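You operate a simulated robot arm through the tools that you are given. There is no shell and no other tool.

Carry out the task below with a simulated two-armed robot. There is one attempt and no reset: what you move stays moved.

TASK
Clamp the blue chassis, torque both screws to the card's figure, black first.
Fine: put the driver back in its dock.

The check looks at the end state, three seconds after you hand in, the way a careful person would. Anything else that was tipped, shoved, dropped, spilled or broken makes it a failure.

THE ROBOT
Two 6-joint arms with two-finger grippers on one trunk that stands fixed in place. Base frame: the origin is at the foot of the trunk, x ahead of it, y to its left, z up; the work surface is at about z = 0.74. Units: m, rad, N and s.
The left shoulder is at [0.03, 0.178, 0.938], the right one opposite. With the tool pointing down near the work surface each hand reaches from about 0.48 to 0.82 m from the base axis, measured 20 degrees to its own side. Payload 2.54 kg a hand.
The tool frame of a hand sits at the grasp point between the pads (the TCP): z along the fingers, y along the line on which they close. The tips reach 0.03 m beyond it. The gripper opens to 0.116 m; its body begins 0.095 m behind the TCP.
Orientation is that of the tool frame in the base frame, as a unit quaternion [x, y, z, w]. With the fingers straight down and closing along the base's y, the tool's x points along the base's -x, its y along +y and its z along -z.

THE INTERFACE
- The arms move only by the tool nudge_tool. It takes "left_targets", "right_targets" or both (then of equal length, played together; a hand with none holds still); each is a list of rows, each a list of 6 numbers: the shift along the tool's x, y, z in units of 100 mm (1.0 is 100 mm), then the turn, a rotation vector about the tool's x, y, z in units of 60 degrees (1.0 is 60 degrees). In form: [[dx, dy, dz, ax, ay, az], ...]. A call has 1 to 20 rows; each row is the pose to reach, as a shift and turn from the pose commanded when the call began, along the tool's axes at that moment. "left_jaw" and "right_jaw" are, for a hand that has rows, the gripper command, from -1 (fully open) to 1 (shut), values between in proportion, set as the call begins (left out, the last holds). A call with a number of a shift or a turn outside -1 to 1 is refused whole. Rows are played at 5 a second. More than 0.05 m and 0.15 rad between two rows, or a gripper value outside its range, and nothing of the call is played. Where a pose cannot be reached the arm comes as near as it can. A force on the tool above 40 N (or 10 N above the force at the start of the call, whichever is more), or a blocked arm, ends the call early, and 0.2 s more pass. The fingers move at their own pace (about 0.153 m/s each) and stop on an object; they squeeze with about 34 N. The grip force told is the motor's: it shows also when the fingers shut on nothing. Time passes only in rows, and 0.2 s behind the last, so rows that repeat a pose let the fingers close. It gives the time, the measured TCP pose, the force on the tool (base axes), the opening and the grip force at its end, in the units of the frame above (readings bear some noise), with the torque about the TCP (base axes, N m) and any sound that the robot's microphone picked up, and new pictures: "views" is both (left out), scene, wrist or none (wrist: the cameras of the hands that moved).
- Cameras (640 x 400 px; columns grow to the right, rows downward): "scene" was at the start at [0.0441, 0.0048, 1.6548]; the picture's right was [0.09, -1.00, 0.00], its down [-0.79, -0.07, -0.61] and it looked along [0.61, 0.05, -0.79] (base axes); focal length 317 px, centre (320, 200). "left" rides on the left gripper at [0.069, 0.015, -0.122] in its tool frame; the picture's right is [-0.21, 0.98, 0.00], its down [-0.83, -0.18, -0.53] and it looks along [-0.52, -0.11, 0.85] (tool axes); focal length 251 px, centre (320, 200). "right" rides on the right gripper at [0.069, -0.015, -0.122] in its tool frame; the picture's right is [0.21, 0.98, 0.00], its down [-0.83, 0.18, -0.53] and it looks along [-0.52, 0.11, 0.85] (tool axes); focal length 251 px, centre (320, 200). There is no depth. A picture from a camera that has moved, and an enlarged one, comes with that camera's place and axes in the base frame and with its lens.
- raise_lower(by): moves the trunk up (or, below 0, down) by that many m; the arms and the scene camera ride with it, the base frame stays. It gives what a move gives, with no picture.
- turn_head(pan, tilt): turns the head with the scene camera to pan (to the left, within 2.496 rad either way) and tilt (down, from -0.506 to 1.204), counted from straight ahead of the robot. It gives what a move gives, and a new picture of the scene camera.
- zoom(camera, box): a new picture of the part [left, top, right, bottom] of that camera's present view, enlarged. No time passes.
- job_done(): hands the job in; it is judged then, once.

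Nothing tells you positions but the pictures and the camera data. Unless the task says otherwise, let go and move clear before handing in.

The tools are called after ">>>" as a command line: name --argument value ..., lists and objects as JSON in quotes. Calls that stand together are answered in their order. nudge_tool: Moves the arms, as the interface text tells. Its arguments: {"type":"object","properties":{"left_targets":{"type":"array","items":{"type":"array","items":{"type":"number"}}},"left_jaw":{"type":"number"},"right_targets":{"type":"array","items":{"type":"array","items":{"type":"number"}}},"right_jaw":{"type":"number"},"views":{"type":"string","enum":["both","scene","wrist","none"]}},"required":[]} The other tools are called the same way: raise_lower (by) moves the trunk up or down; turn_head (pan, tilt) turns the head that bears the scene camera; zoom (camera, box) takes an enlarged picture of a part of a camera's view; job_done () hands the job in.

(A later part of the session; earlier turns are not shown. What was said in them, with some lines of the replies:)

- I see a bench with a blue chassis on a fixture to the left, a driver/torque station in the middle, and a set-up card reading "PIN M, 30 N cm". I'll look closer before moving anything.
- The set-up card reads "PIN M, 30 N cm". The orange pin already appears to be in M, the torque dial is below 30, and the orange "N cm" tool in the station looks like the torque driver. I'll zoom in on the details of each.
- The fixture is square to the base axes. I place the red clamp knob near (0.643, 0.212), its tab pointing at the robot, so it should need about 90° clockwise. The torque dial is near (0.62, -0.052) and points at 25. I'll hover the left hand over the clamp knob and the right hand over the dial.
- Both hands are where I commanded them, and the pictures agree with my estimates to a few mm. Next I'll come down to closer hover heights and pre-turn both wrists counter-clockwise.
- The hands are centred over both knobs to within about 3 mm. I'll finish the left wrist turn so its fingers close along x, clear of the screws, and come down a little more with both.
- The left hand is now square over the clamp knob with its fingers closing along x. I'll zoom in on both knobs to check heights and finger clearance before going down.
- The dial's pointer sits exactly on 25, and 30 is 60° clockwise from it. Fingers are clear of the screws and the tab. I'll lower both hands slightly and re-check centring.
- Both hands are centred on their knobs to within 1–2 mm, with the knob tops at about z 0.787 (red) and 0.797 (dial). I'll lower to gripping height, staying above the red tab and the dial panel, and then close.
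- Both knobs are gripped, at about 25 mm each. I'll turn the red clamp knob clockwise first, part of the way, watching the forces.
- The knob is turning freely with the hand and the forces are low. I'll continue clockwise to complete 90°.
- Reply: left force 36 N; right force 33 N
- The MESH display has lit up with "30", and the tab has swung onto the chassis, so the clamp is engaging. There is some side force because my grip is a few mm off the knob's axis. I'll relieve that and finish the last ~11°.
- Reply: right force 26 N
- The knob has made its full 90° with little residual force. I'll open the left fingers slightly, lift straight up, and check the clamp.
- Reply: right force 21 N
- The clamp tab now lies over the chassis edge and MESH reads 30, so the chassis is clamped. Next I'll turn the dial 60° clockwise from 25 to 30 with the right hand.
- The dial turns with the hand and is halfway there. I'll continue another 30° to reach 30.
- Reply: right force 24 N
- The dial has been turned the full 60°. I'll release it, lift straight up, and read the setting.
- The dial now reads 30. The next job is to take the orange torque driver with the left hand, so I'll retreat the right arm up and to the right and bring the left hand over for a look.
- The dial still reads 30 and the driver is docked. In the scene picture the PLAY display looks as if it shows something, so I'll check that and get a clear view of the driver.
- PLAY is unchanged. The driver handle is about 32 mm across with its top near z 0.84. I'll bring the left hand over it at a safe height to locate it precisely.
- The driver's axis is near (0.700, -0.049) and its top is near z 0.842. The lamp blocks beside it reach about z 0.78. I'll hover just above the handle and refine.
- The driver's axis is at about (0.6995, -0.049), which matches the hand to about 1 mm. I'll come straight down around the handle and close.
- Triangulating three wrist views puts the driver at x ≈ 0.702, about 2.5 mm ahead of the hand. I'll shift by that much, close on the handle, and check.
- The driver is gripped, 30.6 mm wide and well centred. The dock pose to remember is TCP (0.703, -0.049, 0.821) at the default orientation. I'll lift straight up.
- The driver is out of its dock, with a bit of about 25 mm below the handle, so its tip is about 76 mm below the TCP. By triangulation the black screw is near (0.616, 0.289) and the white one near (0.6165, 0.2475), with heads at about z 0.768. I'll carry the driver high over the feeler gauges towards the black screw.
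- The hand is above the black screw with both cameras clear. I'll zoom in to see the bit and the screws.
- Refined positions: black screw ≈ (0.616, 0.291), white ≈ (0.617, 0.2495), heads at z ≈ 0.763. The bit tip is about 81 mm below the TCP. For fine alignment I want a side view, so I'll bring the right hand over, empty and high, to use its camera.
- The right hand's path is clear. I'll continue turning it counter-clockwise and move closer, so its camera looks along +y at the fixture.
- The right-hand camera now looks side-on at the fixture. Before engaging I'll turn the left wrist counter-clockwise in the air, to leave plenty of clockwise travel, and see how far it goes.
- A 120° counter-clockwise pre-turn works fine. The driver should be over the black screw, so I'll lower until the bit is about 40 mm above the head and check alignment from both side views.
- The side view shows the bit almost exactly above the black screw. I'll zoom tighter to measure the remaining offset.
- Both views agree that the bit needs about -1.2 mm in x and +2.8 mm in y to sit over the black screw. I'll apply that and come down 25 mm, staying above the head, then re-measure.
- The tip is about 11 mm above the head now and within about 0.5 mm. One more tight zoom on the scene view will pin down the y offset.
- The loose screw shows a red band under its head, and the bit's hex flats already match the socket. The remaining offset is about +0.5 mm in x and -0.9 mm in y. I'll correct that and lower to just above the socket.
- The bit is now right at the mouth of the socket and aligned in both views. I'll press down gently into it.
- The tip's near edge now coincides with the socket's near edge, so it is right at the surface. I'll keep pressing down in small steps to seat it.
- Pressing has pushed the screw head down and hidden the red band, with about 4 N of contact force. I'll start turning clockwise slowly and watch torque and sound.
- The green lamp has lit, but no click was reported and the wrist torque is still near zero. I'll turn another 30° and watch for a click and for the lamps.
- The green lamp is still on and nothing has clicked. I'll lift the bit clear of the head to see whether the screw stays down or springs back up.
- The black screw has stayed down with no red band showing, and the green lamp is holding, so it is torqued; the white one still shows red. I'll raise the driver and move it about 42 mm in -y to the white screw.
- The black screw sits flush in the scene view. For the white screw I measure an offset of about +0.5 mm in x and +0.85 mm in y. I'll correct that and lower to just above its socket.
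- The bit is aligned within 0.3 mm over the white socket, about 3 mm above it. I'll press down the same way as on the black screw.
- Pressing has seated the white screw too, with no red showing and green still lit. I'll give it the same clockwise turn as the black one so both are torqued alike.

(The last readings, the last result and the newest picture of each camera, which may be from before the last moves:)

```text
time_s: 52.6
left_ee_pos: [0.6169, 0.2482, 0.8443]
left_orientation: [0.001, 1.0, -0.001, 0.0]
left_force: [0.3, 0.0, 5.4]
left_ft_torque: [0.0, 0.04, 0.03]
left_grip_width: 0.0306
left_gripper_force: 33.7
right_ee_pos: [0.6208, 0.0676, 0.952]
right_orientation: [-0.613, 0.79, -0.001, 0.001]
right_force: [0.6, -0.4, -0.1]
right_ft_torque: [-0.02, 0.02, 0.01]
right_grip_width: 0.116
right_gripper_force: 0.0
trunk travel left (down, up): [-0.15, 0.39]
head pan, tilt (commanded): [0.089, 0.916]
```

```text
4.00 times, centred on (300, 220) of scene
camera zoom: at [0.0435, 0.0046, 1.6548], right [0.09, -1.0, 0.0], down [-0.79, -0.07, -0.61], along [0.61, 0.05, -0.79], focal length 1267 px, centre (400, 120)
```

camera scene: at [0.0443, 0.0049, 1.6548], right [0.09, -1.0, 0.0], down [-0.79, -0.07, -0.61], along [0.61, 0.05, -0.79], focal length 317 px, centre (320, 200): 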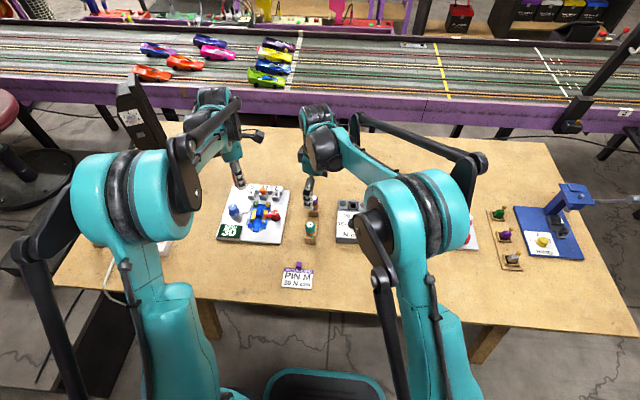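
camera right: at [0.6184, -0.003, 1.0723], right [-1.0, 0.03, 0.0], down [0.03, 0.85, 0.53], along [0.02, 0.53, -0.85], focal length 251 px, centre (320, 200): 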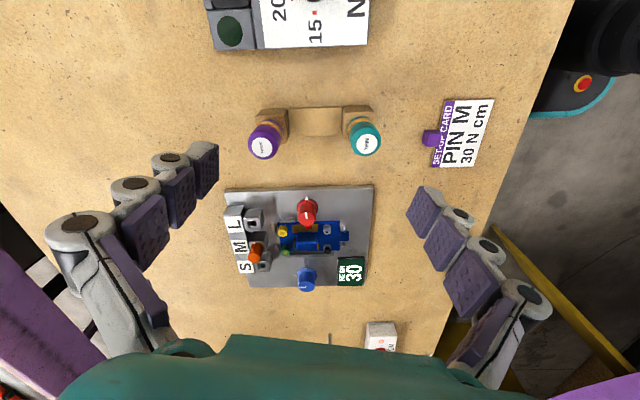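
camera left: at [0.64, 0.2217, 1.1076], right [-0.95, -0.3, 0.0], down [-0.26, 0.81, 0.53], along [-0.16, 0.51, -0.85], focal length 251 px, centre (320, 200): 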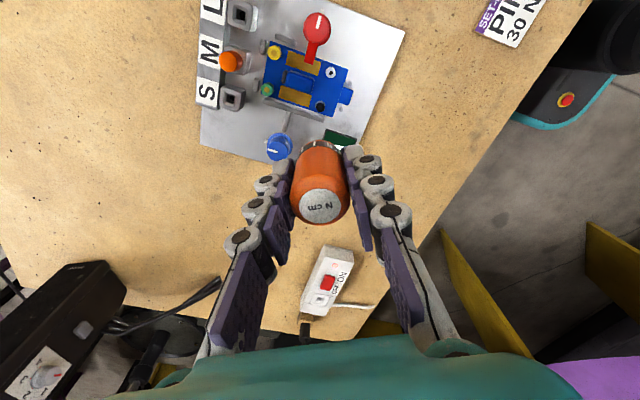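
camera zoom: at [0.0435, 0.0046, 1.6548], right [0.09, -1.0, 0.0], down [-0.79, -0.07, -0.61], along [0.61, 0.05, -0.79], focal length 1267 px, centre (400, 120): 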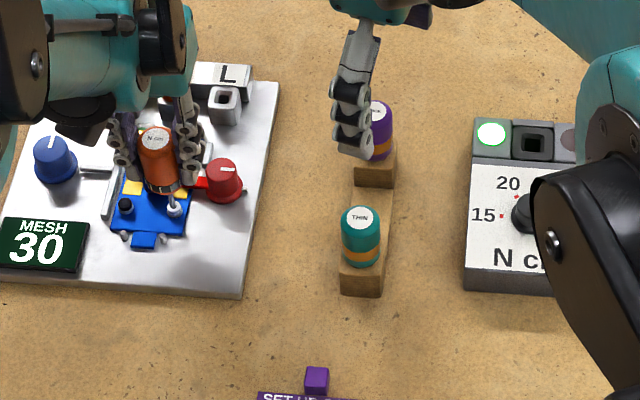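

The driver has turned 60° on the white screw with steady contact. I'll lift clear and check both screws and the lamps.

>>> nudge_tool --left_targets '[[0, 0, -0.05, 0, 0, 0], [0, 0, -0.15, 0, 0, 0], [0, 0, -0.3, 0, 0, 0], [0, 0, -0.5, 0, 0, 0], [0, 0, -0.7, 0, 0, 0], [0, 0, -0.9, 0, 0, 0]]' --views "none"

>>> zoom --camera "right" --box '[300, 220, 348, 256]'

>>> zoom --camera "scene" --box '[245, 200, 285, 230]'

>>> zoom --camera "scene" --box '[325, 185, 385, 245]'

```text
time_s: 54.0
left_ee_pos: [0.6156, 0.2491, 0.9332]
left_orientation: [0.0, 1.0, 0.0, 0.0]
left_force: [-0.3, 0.3, -0.8]
left_ft_torque: [0.01, -0.02, -0.01]
left_grip_width: 0.0307
left_gripper_force: 34.3
right_ee_pos: [0.621, 0.0677, 0.9524]
right_orientation: [-0.613, 0.79, 0.0, 0.0]
right_force: [-0.7, 0.3, -0.3]
right_ft_torque: [-0.04, 0.01, -0.03]
right_grip_width: 0.1162
right_gripper_force: 0.1
trunk travel left (down, up): [-0.15, 0.39]
head pan, tilt (commanded): [0.089, 0.916]
```

```text
11.11 times, centred on (324, 238) of right
camera zoom: at [0.6178, -0.0037, 1.0727], right [-1.0, 0.04, 0.0], down [0.03, 0.85, 0.53], along [0.02, 0.53, -0.85], focal length 2794 px, centre (276, -222)
```

zoom: 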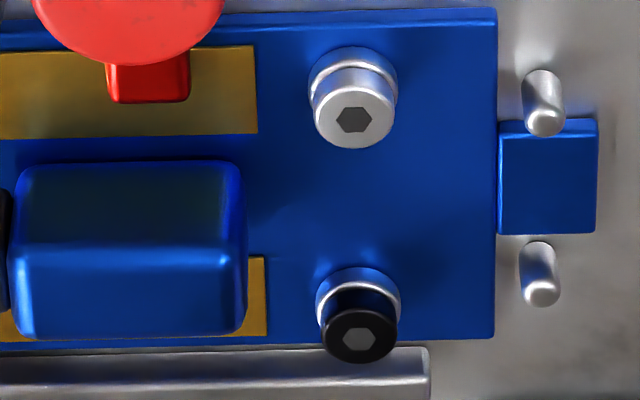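

```text
13.33 times, centred on (265, 215) of scene
camera zoom: at [0.0438, 0.0047, 1.6548], right [0.09, -1.0, 0.0], down [-0.79, -0.07, -0.61], along [0.61, 0.05, -0.79], focal length 4222 px, centre (1053, 0)
```

zoom: 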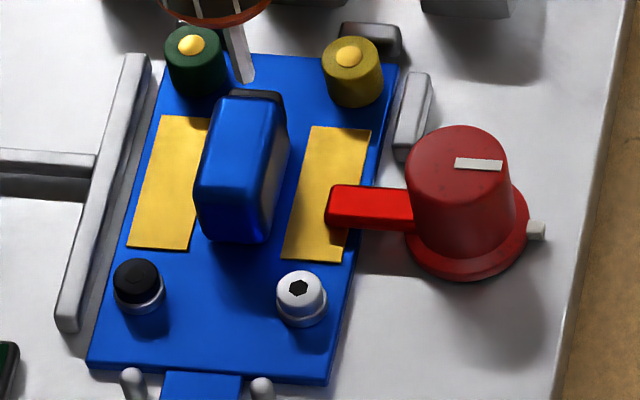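

```text
6.67 times, centred on (355, 215) of scene
camera zoom: at [0.0438, 0.0047, 1.6548], right [0.09, -1.0, 0.0], down [-0.79, -0.07, -0.61], along [0.61, 0.05, -0.79], focal length 2111 px, centre (87, 100)
```

zoom: 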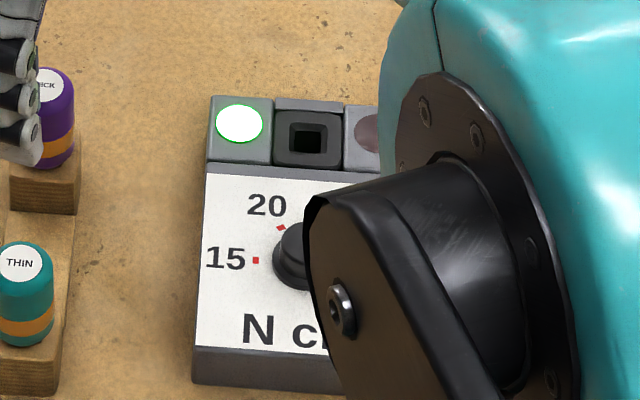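

Both screws are seated with no red showing, green is lit and red is off. Next I'll clear the right arm back to its own side, leaving room to return the driver to the dock.

>>> nudge_tool --right_targets '[[0.15, 0, -0.05, 0, 0, 0.11], [0.3, 0, -0.1, 0, 0, 0.22], [0.46, 0, -0.15, 0, 0, 0.33], [0.61, 0, -0.2, 0, 0, 0.44], [0.77, 0, -0.25, 0, 0, 0.55], [0.92, -0.003, -0.3, 0, 0, 0.66]]' --views "none"

>>> nudge_tool --right_targets '[[0.15, -0.12, 0, 0, 0, 0.1], [0.3, -0.24, 0, 0, 0, 0.2], [0.45, -0.36, 0, 0, 0, 0.3], [0.6, -0.48, 0, 0, 0, 0.4], [0.75, -0.6, 0, 0, 0, 0.5], [0.85, -0.7, 0, 0, 0, 0.6]]' --views "none"

>>> nudge_tool --right_targets '[[0.1, -0.2, 0, 0, 0, 0], [0.2, -0.4, 0, 0, 0, 0], [0.3, -0.6, 0, 0, 0, 0], [0.3, -0.8, 0, 0, 0, 0], [0.3, -1.0, 0, 0, 0, 0]]' --views "scene"

```text
time_s: 55.4
left_ee_pos: [0.615, 0.2488, 0.9332]
left_orientation: [0.0, 1.0, 0.001, 0.0]
left_force: [0.0, 0.1, -1.1]
left_ft_torque: [-0.01, -0.01, 0.0]
left_grip_width: 0.0306
left_gripper_force: 33.7
right_ee_pos: [0.5996, -0.0218, 0.982]
right_orientation: [-0.309, 0.951, 0.0, 0.0]
right_force: [-0.2, 0.0, -1.0]
right_ft_torque: [0.0, 0.02, -0.01]
right_grip_width: 0.1161
right_gripper_force: 0.0
trunk travel left (down, up): [-0.15, 0.39]
head pan, tilt (commanded): [0.089, 0.916]
```

```text
time_s: 56.8
left_ee_pos: [0.6167, 0.2488, 0.9316]
left_orientation: [0.0, 1.0, 0.0, 0.0]
left_force: [0.0, 0.4, -1.5]
left_ft_torque: [-0.01, 0.0, 0.04]
left_grip_width: 0.0307
left_gripper_force: 33.7
right_ee_pos: [0.5701, -0.13, 0.9814]
right_orientation: [0.002, 1.0, 0.0, 0.001]
right_force: [0.6, -0.2, -0.2]
right_ft_torque: [-0.02, -0.02, 0.03]
right_grip_width: 0.1159
right_gripper_force: 0.0
trunk travel left (down, up): [-0.15, 0.39]
head pan, tilt (commanded): [0.089, 0.916]
```

```text
time_s: 58.0
left_ee_pos: [0.6169, 0.2482, 0.9334]
left_orientation: [0.0, 1.0, 0.0, 0.0]
left_force: [-0.1, -0.2, -1.6]
left_ft_torque: [0.0, -0.01, 0.0]
left_grip_width: 0.0308
left_gripper_force: 33.4
right_ee_pos: [0.5402, -0.2277, 0.9814]
right_orientation: [0.0, 1.0, 0.0, 0.0]
right_force: [-0.8, -0.6, 0.4]
right_ft_torque: [0.01, 0.0, 0.02]
right_grip_width: 0.1162
right_gripper_force: 0.0
trunk travel left (down, up): [-0.15, 0.39]
head pan, tilt (commanded): [0.089, 0.916]
camera scene: at [0.0442, 0.0041, 1.6548], right [0.09, -1.0, 0.0], down [-0.79, -0.07, -0.61], along [0.61, 0.05, -0.79], focal length 317 px, centre (320, 200)
```

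scene: 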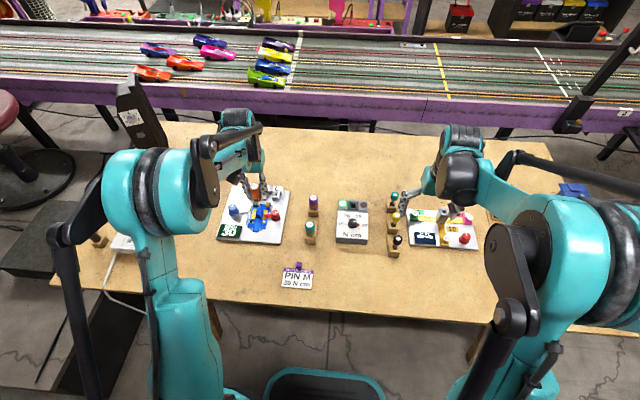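

The right arm is clear. I'll carry the driver back along the same path, using the summed commanded shifts (+85.4 mm x, -298.4 mm y) to return exactly above its dock.

>>> nudge_tool --left_targets '[[0, 0, -0.25, 0, 0, 0], [0, -0.15, -0.5, 0, 0, 0], [-0.08, -0.35, -0.55, 0, 0, 0], [-0.16, -0.55, -0.55, 0, 0, 0], [-0.24, -0.75, -0.55, 0, 0, 0], [-0.3, -0.95, -0.55, 0, 0, 0]]' --views "none"

>>> nudge_tool --left_targets '[[-0.06, -0.2, 0, 0, 0, 0], [-0.12, -0.4, 0, 0, 0, 0], [-0.18, -0.6, 0, 0, 0, 0], [-0.24, -0.8, 0, 0, 0, 0], [-0.3, -1.0, 0, 0, 0, 0]]' --views "none"

>>> nudge_tool --left_targets '[[-0.06, -0.2, 0, 0, 0, 0], [-0.12, -0.4, 0, 0, 0, 0], [-0.18, -0.6, 0, 0, 0, 0], [-0.24, -0.8, 0, 0, 0, 0], [-0.254, -1.0, 0, 0, 0, 0], [-0.254, -1.0, 0, 0, 0, 0]]' --views "none"

>>> nudge_tool --left_targets '[[0, -0.034, 0.15, 0, 0, 0], [0, -0.034, 0.3, 0, 0, 0], [0, -0.034, 0.5, 0, 0, 0], [0, -0.034, 0.675, 0, 0, 0], [0, -0.034, 0.675, 0, 0, 0]]'

>>> zoom --camera "left" --box '[220, 50, 420, 225]'

>>> zoom --camera "scene" --box '[310, 130, 410, 230]'

```text
time_s: 59.4
left_ee_pos: [0.6452, 0.1535, 0.9896]
left_orientation: [0.0, 1.0, -0.001, 0.0]
left_force: [0.3, -0.9, -2.0]
left_ft_torque: [-0.02, -0.03, 0.03]
left_grip_width: 0.0307
left_gripper_force: 34.3
right_ee_pos: [0.541, -0.2286, 0.9815]
right_orientation: [0.001, 1.0, 0.0, 0.0]
right_force: [-0.3, -0.6, -0.4]
right_ft_torque: [0.01, -0.05, -0.02]
right_grip_width: 0.1158
right_gripper_force: 0.0
trunk travel left (down, up): [-0.15, 0.39]
head pan, tilt (commanded): [0.089, 0.916]
```

```text
time_s: 60.6
left_ee_pos: [0.6783, 0.0527, 0.9896]
left_orientation: [0.0, 1.0, 0.0, 0.0]
left_force: [0.1, -0.1, -1.4]
left_ft_torque: [0.03, -0.01, 0.02]
left_grip_width: 0.0306
left_gripper_force: 34.2
right_ee_pos: [0.5416, -0.2287, 0.98]
right_orientation: [0.0, 1.0, 0.0, 0.0]
right_force: [0.0, -0.4, -0.3]
right_ft_torque: [-0.02, 0.02, 0.02]
right_grip_width: 0.1162
right_gripper_force: 0.0
trunk travel left (down, up): [-0.15, 0.39]
head pan, tilt (commanded): [0.089, 0.916]
```

```text
time_s: 62.0
left_ee_pos: [0.7018, -0.0477, 0.9881]
left_orientation: [0.0, 1.0, 0.0, 0.0]
left_force: [0.7, 1.2, -2.5]
left_ft_torque: [-0.04, 0.01, 0.01]
left_grip_width: 0.0305
left_gripper_force: 33.9
right_ee_pos: [0.5409, -0.2284, 0.9815]
right_orientation: [0.0, 1.0, -0.001, 0.0]
right_force: [-0.3, -0.7, -0.5]
right_ft_torque: [0.0, -0.01, -0.01]
right_grip_width: 0.116
right_gripper_force: 0.0
trunk travel left (down, up): [-0.15, 0.39]
head pan, tilt (commanded): [0.089, 0.916]
```

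```text
time_s: 63.2
left_ee_pos: [0.7008, -0.049, 0.9208]
left_orientation: [0.0, 1.0, 0.0, 0.0]
left_force: [-1.1, -0.3, -1.6]
left_ft_torque: [-0.02, 0.0, -0.03]
left_grip_width: 0.0309
left_gripper_force: 34.0
right_ee_pos: [0.5407, -0.2286, 0.9821]
right_orientation: [0.0, 1.0, 0.0, 0.0]
right_force: [-0.2, 0.7, 0.0]
right_ft_torque: [-0.04, 0.03, -0.03]
right_grip_width: 0.1161
right_gripper_force: 0.0
trunk travel left (down, up): [-0.15, 0.39]
head pan, tilt (commanded): [0.089, 0.916]
camera scene: at [0.0442, 0.0046, 1.6548], right [0.09, -1.0, 0.0], down [-0.79, -0.07, -0.61], along [0.61, 0.05, -0.79], focal length 317 px, centre (320, 200)
camera left: at [0.6334, -0.0336, 1.0428], right [0.21, 0.98, 0.0], down [0.83, -0.18, 0.53], along [0.52, -0.11, -0.85], focal length 251 px, centre (320, 200)
```

scene: 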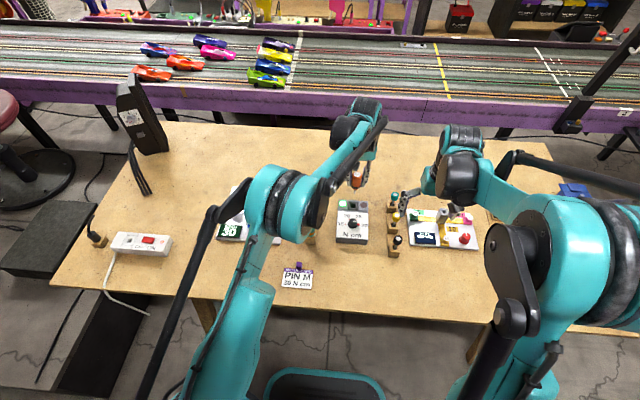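
left: 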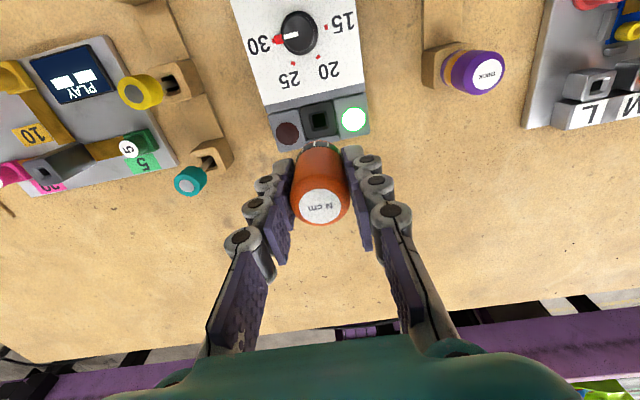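

```text
2.29 times, centred on (320, 138) of left
camera zoom: at [0.6334, -0.0336, 1.0428], right [0.21, 0.98, 0.0], down [0.83, -0.18, 0.53], along [0.52, -0.11, -0.85], focal length 575 px, centre (320, 343)
```

zoom: 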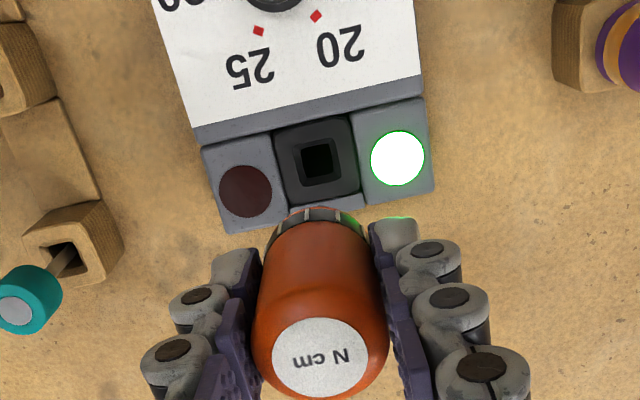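

```text
4.00 times, centred on (360, 180) of scene
camera zoom: at [0.0442, 0.0046, 1.6548], right [0.09, -1.0, 0.0], down [-0.79, -0.07, -0.61], along [0.61, 0.05, -0.79], focal length 1267 px, centre (160, 280)
```

zoom: 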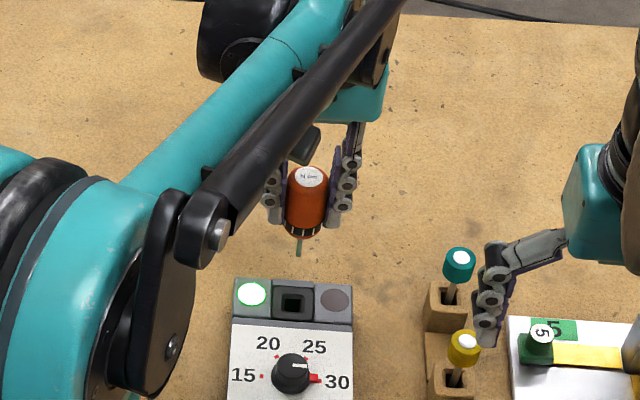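

The views match those from the pick-up to within about 1 mm, and the green lamp is still lit. I'll apply a small correction and lower the driver towards the dock, pausing just short of seated.

>>> nudge_tool --left_targets '[[-0.007, 0.004, 0.1, 0, 0, 0], [-0.007, 0.004, 0.2, 0, 0, 0], [-0.007, 0.004, 0.35, 0, 0, 0], [-0.007, 0.004, 0.5, 0, 0, 0], [-0.007, 0.004, 0.65, 0, 0, 0], [-0.007, 0.004, 0.65, 0, 0, 0]]' --views "none"

>>> zoom --camera "left" --box '[220, 60, 420, 225]'

>>> zoom --camera "scene" --box '[335, 180, 375, 220]'

```text
time_s: 64.6
left_ee_pos: [0.7028, -0.0491, 0.856]
left_orientation: [-0.001, 1.0, 0.0, 0.001]
left_force: [0.4, -0.4, -0.6]
left_ft_torque: [-0.02, -0.02, -0.04]
left_grip_width: 0.0307
left_gripper_force: 33.8
right_ee_pos: [0.5402, -0.2285, 0.9806]
right_orientation: [0.0, 1.0, 0.0, -0.001]
right_force: [0.3, 1.1, -0.3]
right_ft_torque: [-0.01, -0.05, 0.02]
right_grip_width: 0.116
right_gripper_force: 0.1
trunk travel left (down, up): [-0.15, 0.39]
head pan, tilt (commanded): [0.089, 0.916]
```

```text
2.42 times, centred on (320, 142) of left
camera zoom: at [0.6349, -0.0336, 0.9776], right [0.21, 0.98, 0.0], down [0.83, -0.18, 0.53], along [0.52, -0.11, -0.85], focal length 610 px, centre (320, 339)
```

zoom: 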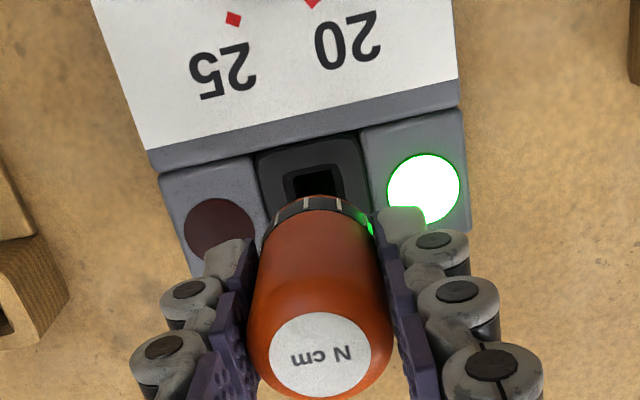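

```text
10.00 times, centred on (355, 200) of scene
camera zoom: at [0.0441, 0.0046, 1.6548], right [0.09, -1.0, 0.0], down [-0.79, -0.07, -0.61], along [0.61, 0.05, -0.79], focal length 3166 px, centre (-30, 200)
```

zoom: 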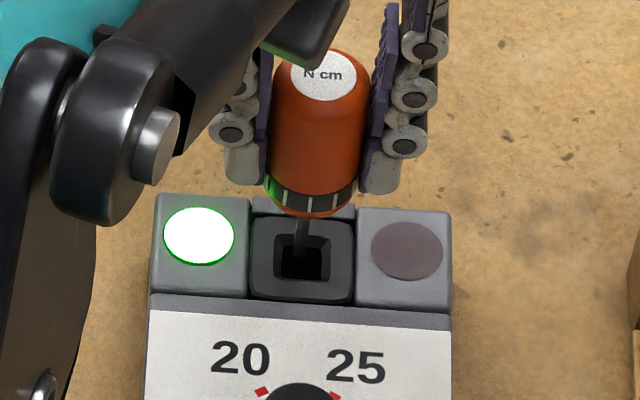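

The bit is pointing into the dock's hole. I'll lower the remaining distance gently, watching the force.

>>> nudge_tool --left_targets '[[0, 0, 0.06, 0, 0, 0], [0, 0, 0.12, 0, 0, 0], [0, 0, 0.18, 0, 0, 0], [0, 0, 0.24, 0, 0, 0], [0, 0, 0.3, 0, 0, 0], [0, 0, 0.3, 0, 0, 0]]' --views "none"

>>> zoom --camera "scene" --box '[335, 180, 375, 220]'

```text
time_s: 66.0
left_ee_pos: [0.702, -0.0485, 0.826]
left_orientation: [0.0, 1.0, 0.0, 0.0]
left_force: [-0.1, 0.2, -0.2]
left_ft_torque: [-0.01, -0.02, 0.0]
left_grip_width: 0.0307
left_gripper_force: 34.1
right_ee_pos: [0.5406, -0.2282, 0.9814]
right_orientation: [0.0, 1.0, 0.001, -0.001]
right_force: [0.0, 0.5, -0.6]
right_ft_torque: [0.0, -0.01, -0.01]
right_grip_width: 0.116
right_gripper_force: 0.0
trunk travel left (down, up): [-0.15, 0.39]
head pan, tilt (commanded): [0.089, 0.916]
```

```text
10.00 times, centred on (355, 200) of scene
camera zoom: at [0.0442, 0.0046, 1.6548], right [0.09, -1.0, 0.0], down [-0.79, -0.07, -0.61], along [0.61, 0.05, -0.79], focal length 3166 px, centre (-30, 200)
```

zoom: 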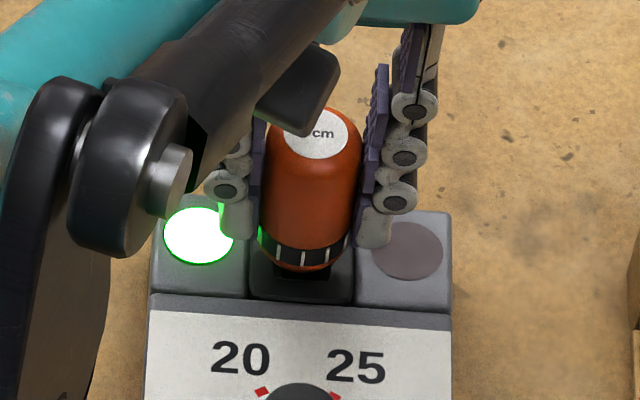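

The driver is going in without contact. I'll do the last few mm to the pick-up height and check for seating.

>>> nudge_tool --left_targets '[[0, 0, 0.015, 0, 0, 0], [0, 0, 0.03, 0, 0, 0], [0, 0, 0.042, 0, 0, 0], [0, 0, 0.05, 0, 0, 0], [0, 0, 0.05, 0, 0, 0]]' --views "none"

>>> zoom --camera "scene" --box '[335, 180, 375, 220]'

>>> zoom --camera "left" --box '[220, 100, 420, 225]'

```text
time_s: 67.2
left_ee_pos: [0.7017, -0.0482, 0.8209]
left_orientation: [0.0, 1.0, 0.0, 0.0]
left_force: [0.8, -0.4, 3.8]
left_ft_torque: [0.03, 0.03, -0.02]
left_grip_width: 0.031
left_gripper_force: 34.4
right_ee_pos: [0.5421, -0.228, 0.98]
right_orientation: [0.001, 1.0, 0.0, 0.0]
right_force: [-0.1, 1.0, 0.3]
right_ft_torque: [0.0, -0.02, 0.02]
right_grip_width: 0.1158
right_gripper_force: 0.1
trunk travel left (down, up): [-0.15, 0.39]
head pan, tilt (commanded): [0.089, 0.916]
```

```text
10.00 times, centred on (355, 200) of scene
camera zoom: at [0.0439, 0.0047, 1.6549], right [0.09, -1.0, 0.0], down [-0.79, -0.07, -0.61], along [0.61, 0.05, -0.79], focal length 3166 px, centre (-30, 200)
```

zoom: 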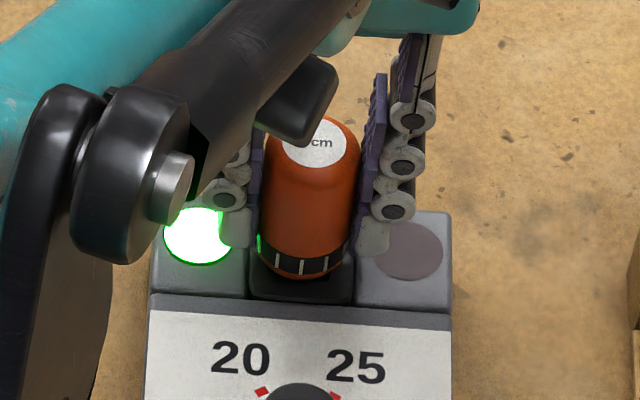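

```text
3.20 times, centred on (320, 162) of left
camera zoom: at [0.6347, -0.0337, 0.9429], right [0.21, 0.98, 0.0], down [0.83, -0.18, 0.53], along [0.52, -0.11, -0.85], focal length 805 px, centre (320, 320)
```

zoom: 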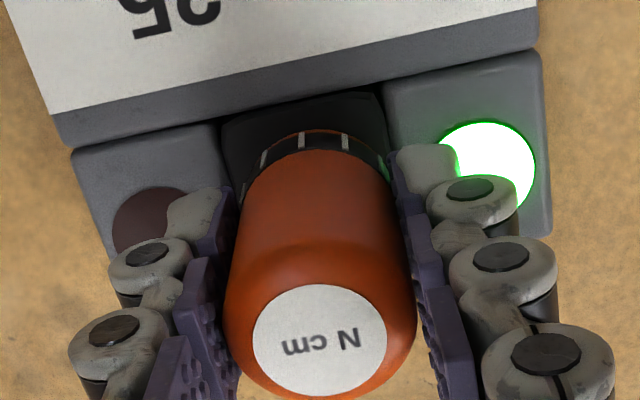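

The driver is seated, with about 5 N of contact at the original height and a view identical to pick-up. I'll open the fingers and rise straight up.

>>> nudge_tool --left_targets '[[0, 0, 0, 0, 0, 0], [0, 0, 0, 0, 0, 0], [0, 0, 0, 0, 0, 0]]' --left_jaw -0.2 --views "none"

>>> nudge_tool --left_targets '[[0, 0, -0.1, 0, 0, 0], [0, 0, -0.25, 0, 0, 0], [0, 0, -0.45, 0, 0, 0], [0, 0, -0.7, 0, 0, 0], [0, 0, -1.0, 0, 0, 0], [0, 0, -1.0, 0, 0, 0]]'

>>> zoom --camera "left" --box '[220, 80, 420, 205]'

>>> zoom --camera "scene" --box '[335, 180, 375, 220]'

```text
time_s: 68.0
left_ee_pos: [0.7027, -0.048, 0.8209]
left_orientation: [0.0, 1.0, 0.0, 0.0]
left_force: [-0.2, 0.0, -0.2]
left_ft_torque: [-0.03, 0.04, 0.01]
left_grip_width: 0.0696
left_gripper_force: 0.1
right_ee_pos: [0.5424, -0.2282, 0.9811]
right_orientation: [0.0, 1.0, 0.0, 0.0]
right_force: [-0.5, 0.7, -0.5]
right_ft_torque: [0.01, -0.03, -0.02]
right_grip_width: 0.116
right_gripper_force: 0.1
trunk travel left (down, up): [-0.15, 0.39]
head pan, tilt (commanded): [0.089, 0.916]
```

```text
time_s: 69.4
left_ee_pos: [0.7033, -0.0487, 0.921]
left_orientation: [0.0, 1.0, 0.0, 0.0]
left_force: [0.2, 0.4, -0.2]
left_ft_torque: [-0.02, -0.02, -0.02]
left_grip_width: 0.0694
left_gripper_force: 0.0
right_ee_pos: [0.5402, -0.2291, 0.9805]
right_orientation: [0.0, 1.0, 0.0, 0.0]
right_force: [0.4, 0.4, 0.1]
right_ft_torque: [-0.03, 0.03, -0.02]
right_grip_width: 0.1162
right_gripper_force: 0.0
trunk travel left (down, up): [-0.15, 0.39]
head pan, tilt (commanded): [0.089, 0.916]
camera scene: at [0.0446, 0.0046, 1.6548], right [0.09, -1.0, 0.0], down [-0.79, -0.07, -0.61], along [0.61, 0.05, -0.79], focal length 317 px, centre (320, 200)
camera left: at [0.635, -0.0336, 1.0428], right [0.21, 0.98, 0.0], down [0.83, -0.18, 0.53], along [0.52, -0.11, -0.85], focal length 251 px, centre (320, 200)
```

scene: 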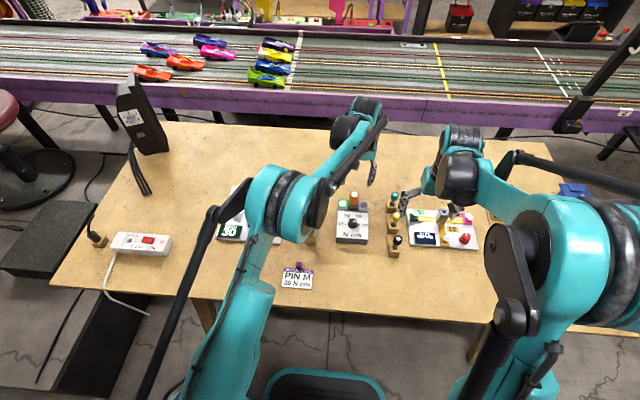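
left: 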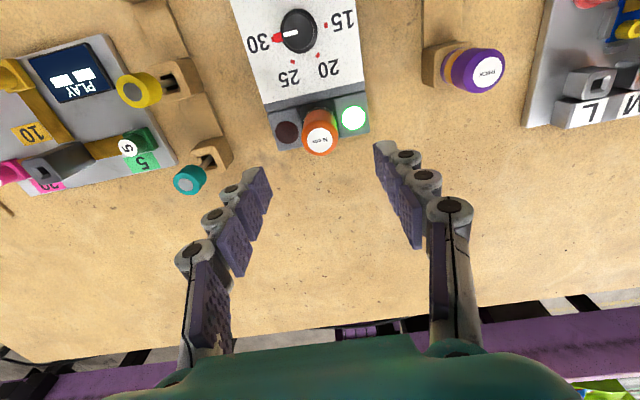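

```text
3.20 times, centred on (320, 142) of left
camera zoom: at [0.635, -0.0336, 1.0428], right [0.21, 0.98, 0.0], down [0.83, -0.18, 0.53], along [0.52, -0.11, -0.85], focal length 805 px, centre (320, 384)
```

zoom: 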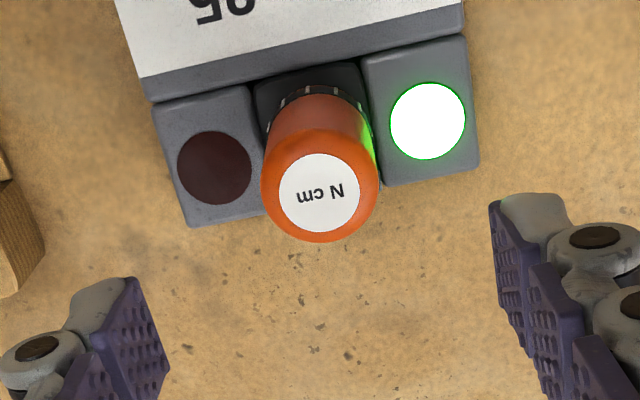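

```text
10.00 times, centred on (355, 200) of scene
camera zoom: at [0.0446, 0.0046, 1.6548], right [0.09, -1.0, 0.0], down [-0.79, -0.07, -0.61], along [0.61, 0.05, -0.79], focal length 3166 px, centre (-30, 200)
```

zoom: 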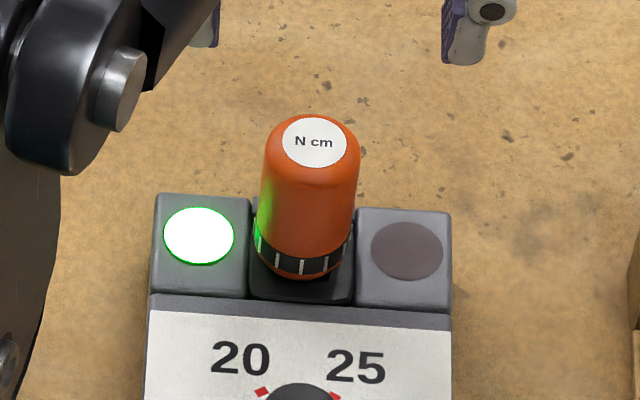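

The driver stands upright in its dock and the left hand is free. I'll move both arms clear and do a final inspection.

>>> nudge_tool --left_targets '[[0, 0, -0.25, 0, 0, 0], [0.1, 0.1, -0.5, 0, 0, 0], [0.2, 0.3, -0.7, 0, 0, 0], [0.3, 0.5, -0.9, 0, 0, 0], [0.4, 0.7, -1.0, 0, 0, 0], [0.5, 0.9, -1.0, 0, 0, 0]]' --right_targets '[[0, 0, -0.1, 0, 0, 0], [0, -0.05, -0.25, 0, 0, 0], [0.05, -0.1, -0.4, 0, 0, 0], [0.1, -0.15, -0.55, 0, 0, 0], [0.15, -0.2, -0.65, 0, 0, 0], [0.2, -0.2, -0.7, 0, 0, 0]]' --views "none"

>>> nudge_tool --left_targets '[[0.2, 0.2, 0, 0, 0, 0], [0.4, 0.4, 0, 0, 0, 0], [0.6, 0.6, 0, 0, 0, 0], [0.8, 0.8, 0, 0, 0, 0], [0.95, 1.0, 0, 0, 0, 0]]' --views "none"

>>> nudge_tool --left_targets '[[0, 0.2, 0, 0, 0, 0], [0, 0.4, 0, 0, 0, 0], [0, 0.6, 0, 0, 0, 0], [0, 0.8, 0, 0, 0, 0], [0, 1.0, 0, 0, 0, 0]]'

>>> zoom --camera "scene" --box '[205, 170, 305, 250]'

>>> zoom --camera "scene" --box '[245, 200, 285, 230]'

>>> zoom --camera "scene" --box '[290, 180, 410, 260]'

>>> zoom --camera "left" --box '[240, 60, 420, 220]'

```text
time_s: 70.8
left_ee_pos: [0.6524, 0.0411, 1.0214]
left_orientation: [0.001, 1.0, 0.0, 0.001]
left_force: [0.1, -0.4, 0.1]
left_ft_torque: [-0.05, -0.02, 0.03]
left_grip_width: 0.0697
left_gripper_force: 0.0
right_ee_pos: [0.5191, -0.2483, 1.0523]
right_orientation: [0.0, 1.0, 0.001, -0.001]
right_force: [0.4, -0.6, -0.4]
right_ft_torque: [-0.02, 0.0, 0.0]
right_grip_width: 0.1157
right_gripper_force: 0.1
trunk travel left (down, up): [-0.15, 0.39]
head pan, tilt (commanded): [0.089, 0.916]
```

```text
time_s: 72.0
left_ee_pos: [0.5576, 0.1419, 1.0216]
left_orientation: [-0.001, 1.0, 0.0, 0.0]
left_force: [0.4, -0.1, -0.9]
left_ft_torque: [-0.01, -0.01, -0.02]
left_grip_width: 0.0699
left_gripper_force: 0.1
right_ee_pos: [0.5203, -0.2475, 1.0512]
right_orientation: [0.0, 1.0, 0.001, 0.0]
right_force: [0.6, 0.7, -0.4]
right_ft_torque: [-0.03, -0.01, -0.01]
right_grip_width: 0.1161
right_gripper_force: 0.1
trunk travel left (down, up): [-0.15, 0.39]
head pan, tilt (commanded): [0.089, 0.916]
```

```text
time_s: 73.2
left_ee_pos: [0.558, 0.2408, 1.0211]
left_orientation: [0.0, 1.0, -0.001, 0.0]
left_force: [-0.1, -0.3, 0.1]
left_ft_torque: [-0.01, 0.01, 0.0]
left_grip_width: 0.0695
left_gripper_force: 0.1
right_ee_pos: [0.5205, -0.2486, 1.0522]
right_orientation: [0.0, 1.0, 0.0, 0.0]
right_force: [-0.5, 0.4, 1.5]
right_ft_torque: [0.04, 0.03, 0.02]
right_grip_width: 0.1161
right_gripper_force: 0.0
trunk travel left (down, up): [-0.15, 0.39]
head pan, tilt (commanded): [0.089, 0.916]
camera scene: at [0.0441, 0.0054, 1.6548], right [0.09, -1.0, 0.0], down [-0.79, -0.07, -0.61], along [0.61, 0.05, -0.79], focal length 317 px, centre (320, 200)
camera left: at [0.49, 0.2567, 1.1424], right [0.21, 0.98, 0.0], down [0.83, -0.18, 0.53], along [0.52, -0.12, -0.85], focal length 251 px, centre (320, 200)
```

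scene: 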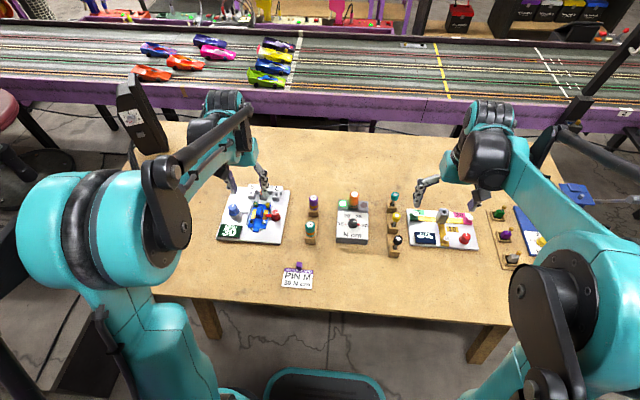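
left: 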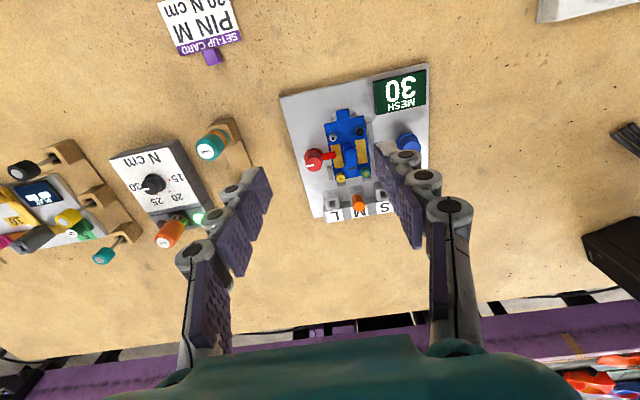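

```text
5.00 times, centred on (255, 210) of scene
camera zoom: at [0.0441, 0.0054, 1.6548], right [0.09, -1.0, 0.0], down [-0.79, -0.07, -0.61], along [0.61, 0.05, -0.79], focal length 1583 px, centre (645, 150)
```

zoom: 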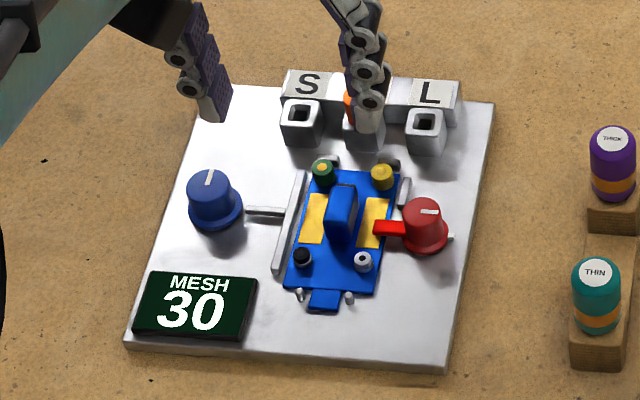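

```text
13.33 times, centred on (265, 215) of scene
camera zoom: at [0.0441, 0.0054, 1.6548], right [0.09, -1.0, 0.0], down [-0.79, -0.07, -0.61], along [0.61, 0.05, -0.79], focal length 4222 px, centre (1053, 0)
```

zoom: 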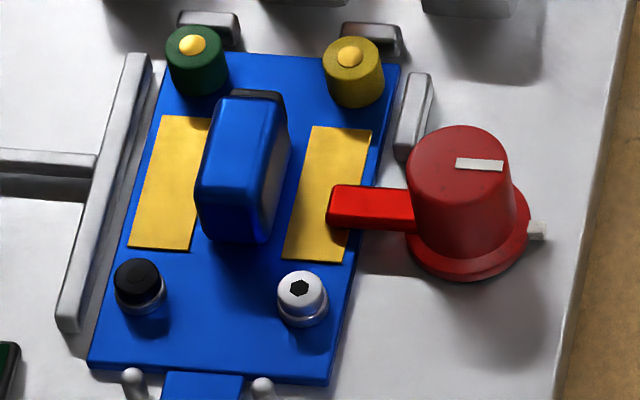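

```text
5.00 times, centred on (350, 220) of scene
camera zoom: at [0.0441, 0.0054, 1.6548], right [0.09, -1.0, 0.0], down [-0.79, -0.07, -0.61], along [0.61, 0.05, -0.79], focal length 1583 px, centre (170, 100)
```

zoom: 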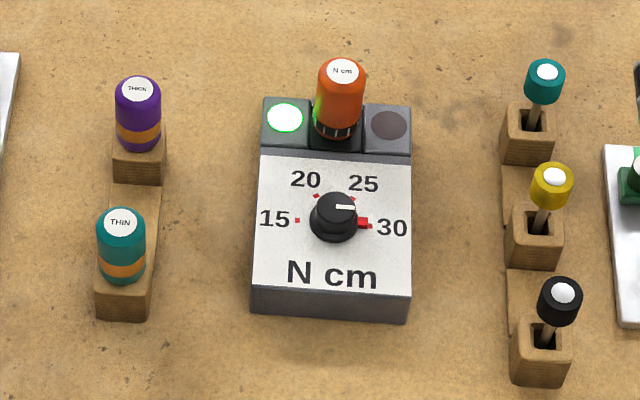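

```text
2.50 times, centred on (330, 140) of left
camera zoom: at [0.49, 0.2567, 1.1424], right [0.21, 0.98, 0.0], down [0.83, -0.18, 0.53], along [0.52, -0.12, -0.85], focal length 629 px, centre (295, 350)
```

zoom: 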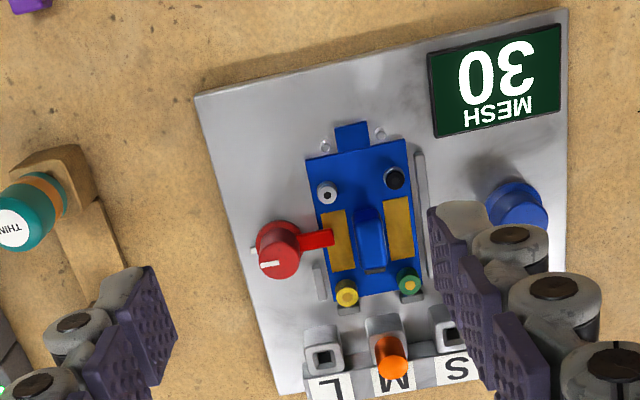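

Everything checks out. The chassis is clamped with its tab over the edge, and both screws are seated with no red showing, black done first. The dial is at 30 N cm with green lit and red off, the driver is back in its dock, nothing else has moved, and both arms are clear. I'm handing in.

>>> job_done

```text
The job is handed in.
```

I clamped the blue chassis, tightened both screws at 30 N cm with black first, and put the driver back in its dock. I've handed the job in and don't have the result yet.

- **Clamp:** the red knob is turned 90° clockwise, so its tab lies over the chassis edge. The MESH display came on and reads 30.
- **Torque setting:** I turned the dial from 25 to 30 N cm to match the card before picking up the driver.
- **Screws:** both heads are now down by about 4 mm, and the red band under each is gone. They went down when I pressed the driver in, and I then turned each about 60° clockwise.
- **Torque check:** I heard no click and felt no torque at the wrist, so the station's green lamp is the only sign the figure was reached. It was already on after the black screw, so it doesn't confirm the white one separately; the white went down the same distance. The red lamp never lit.
- **Driver:** it is seated upright in its dock, at the same height as when I took it.

The pin was already in M, as the card asks, so I left it alone. The rest of the bench looks unmoved, and both arms are clear.
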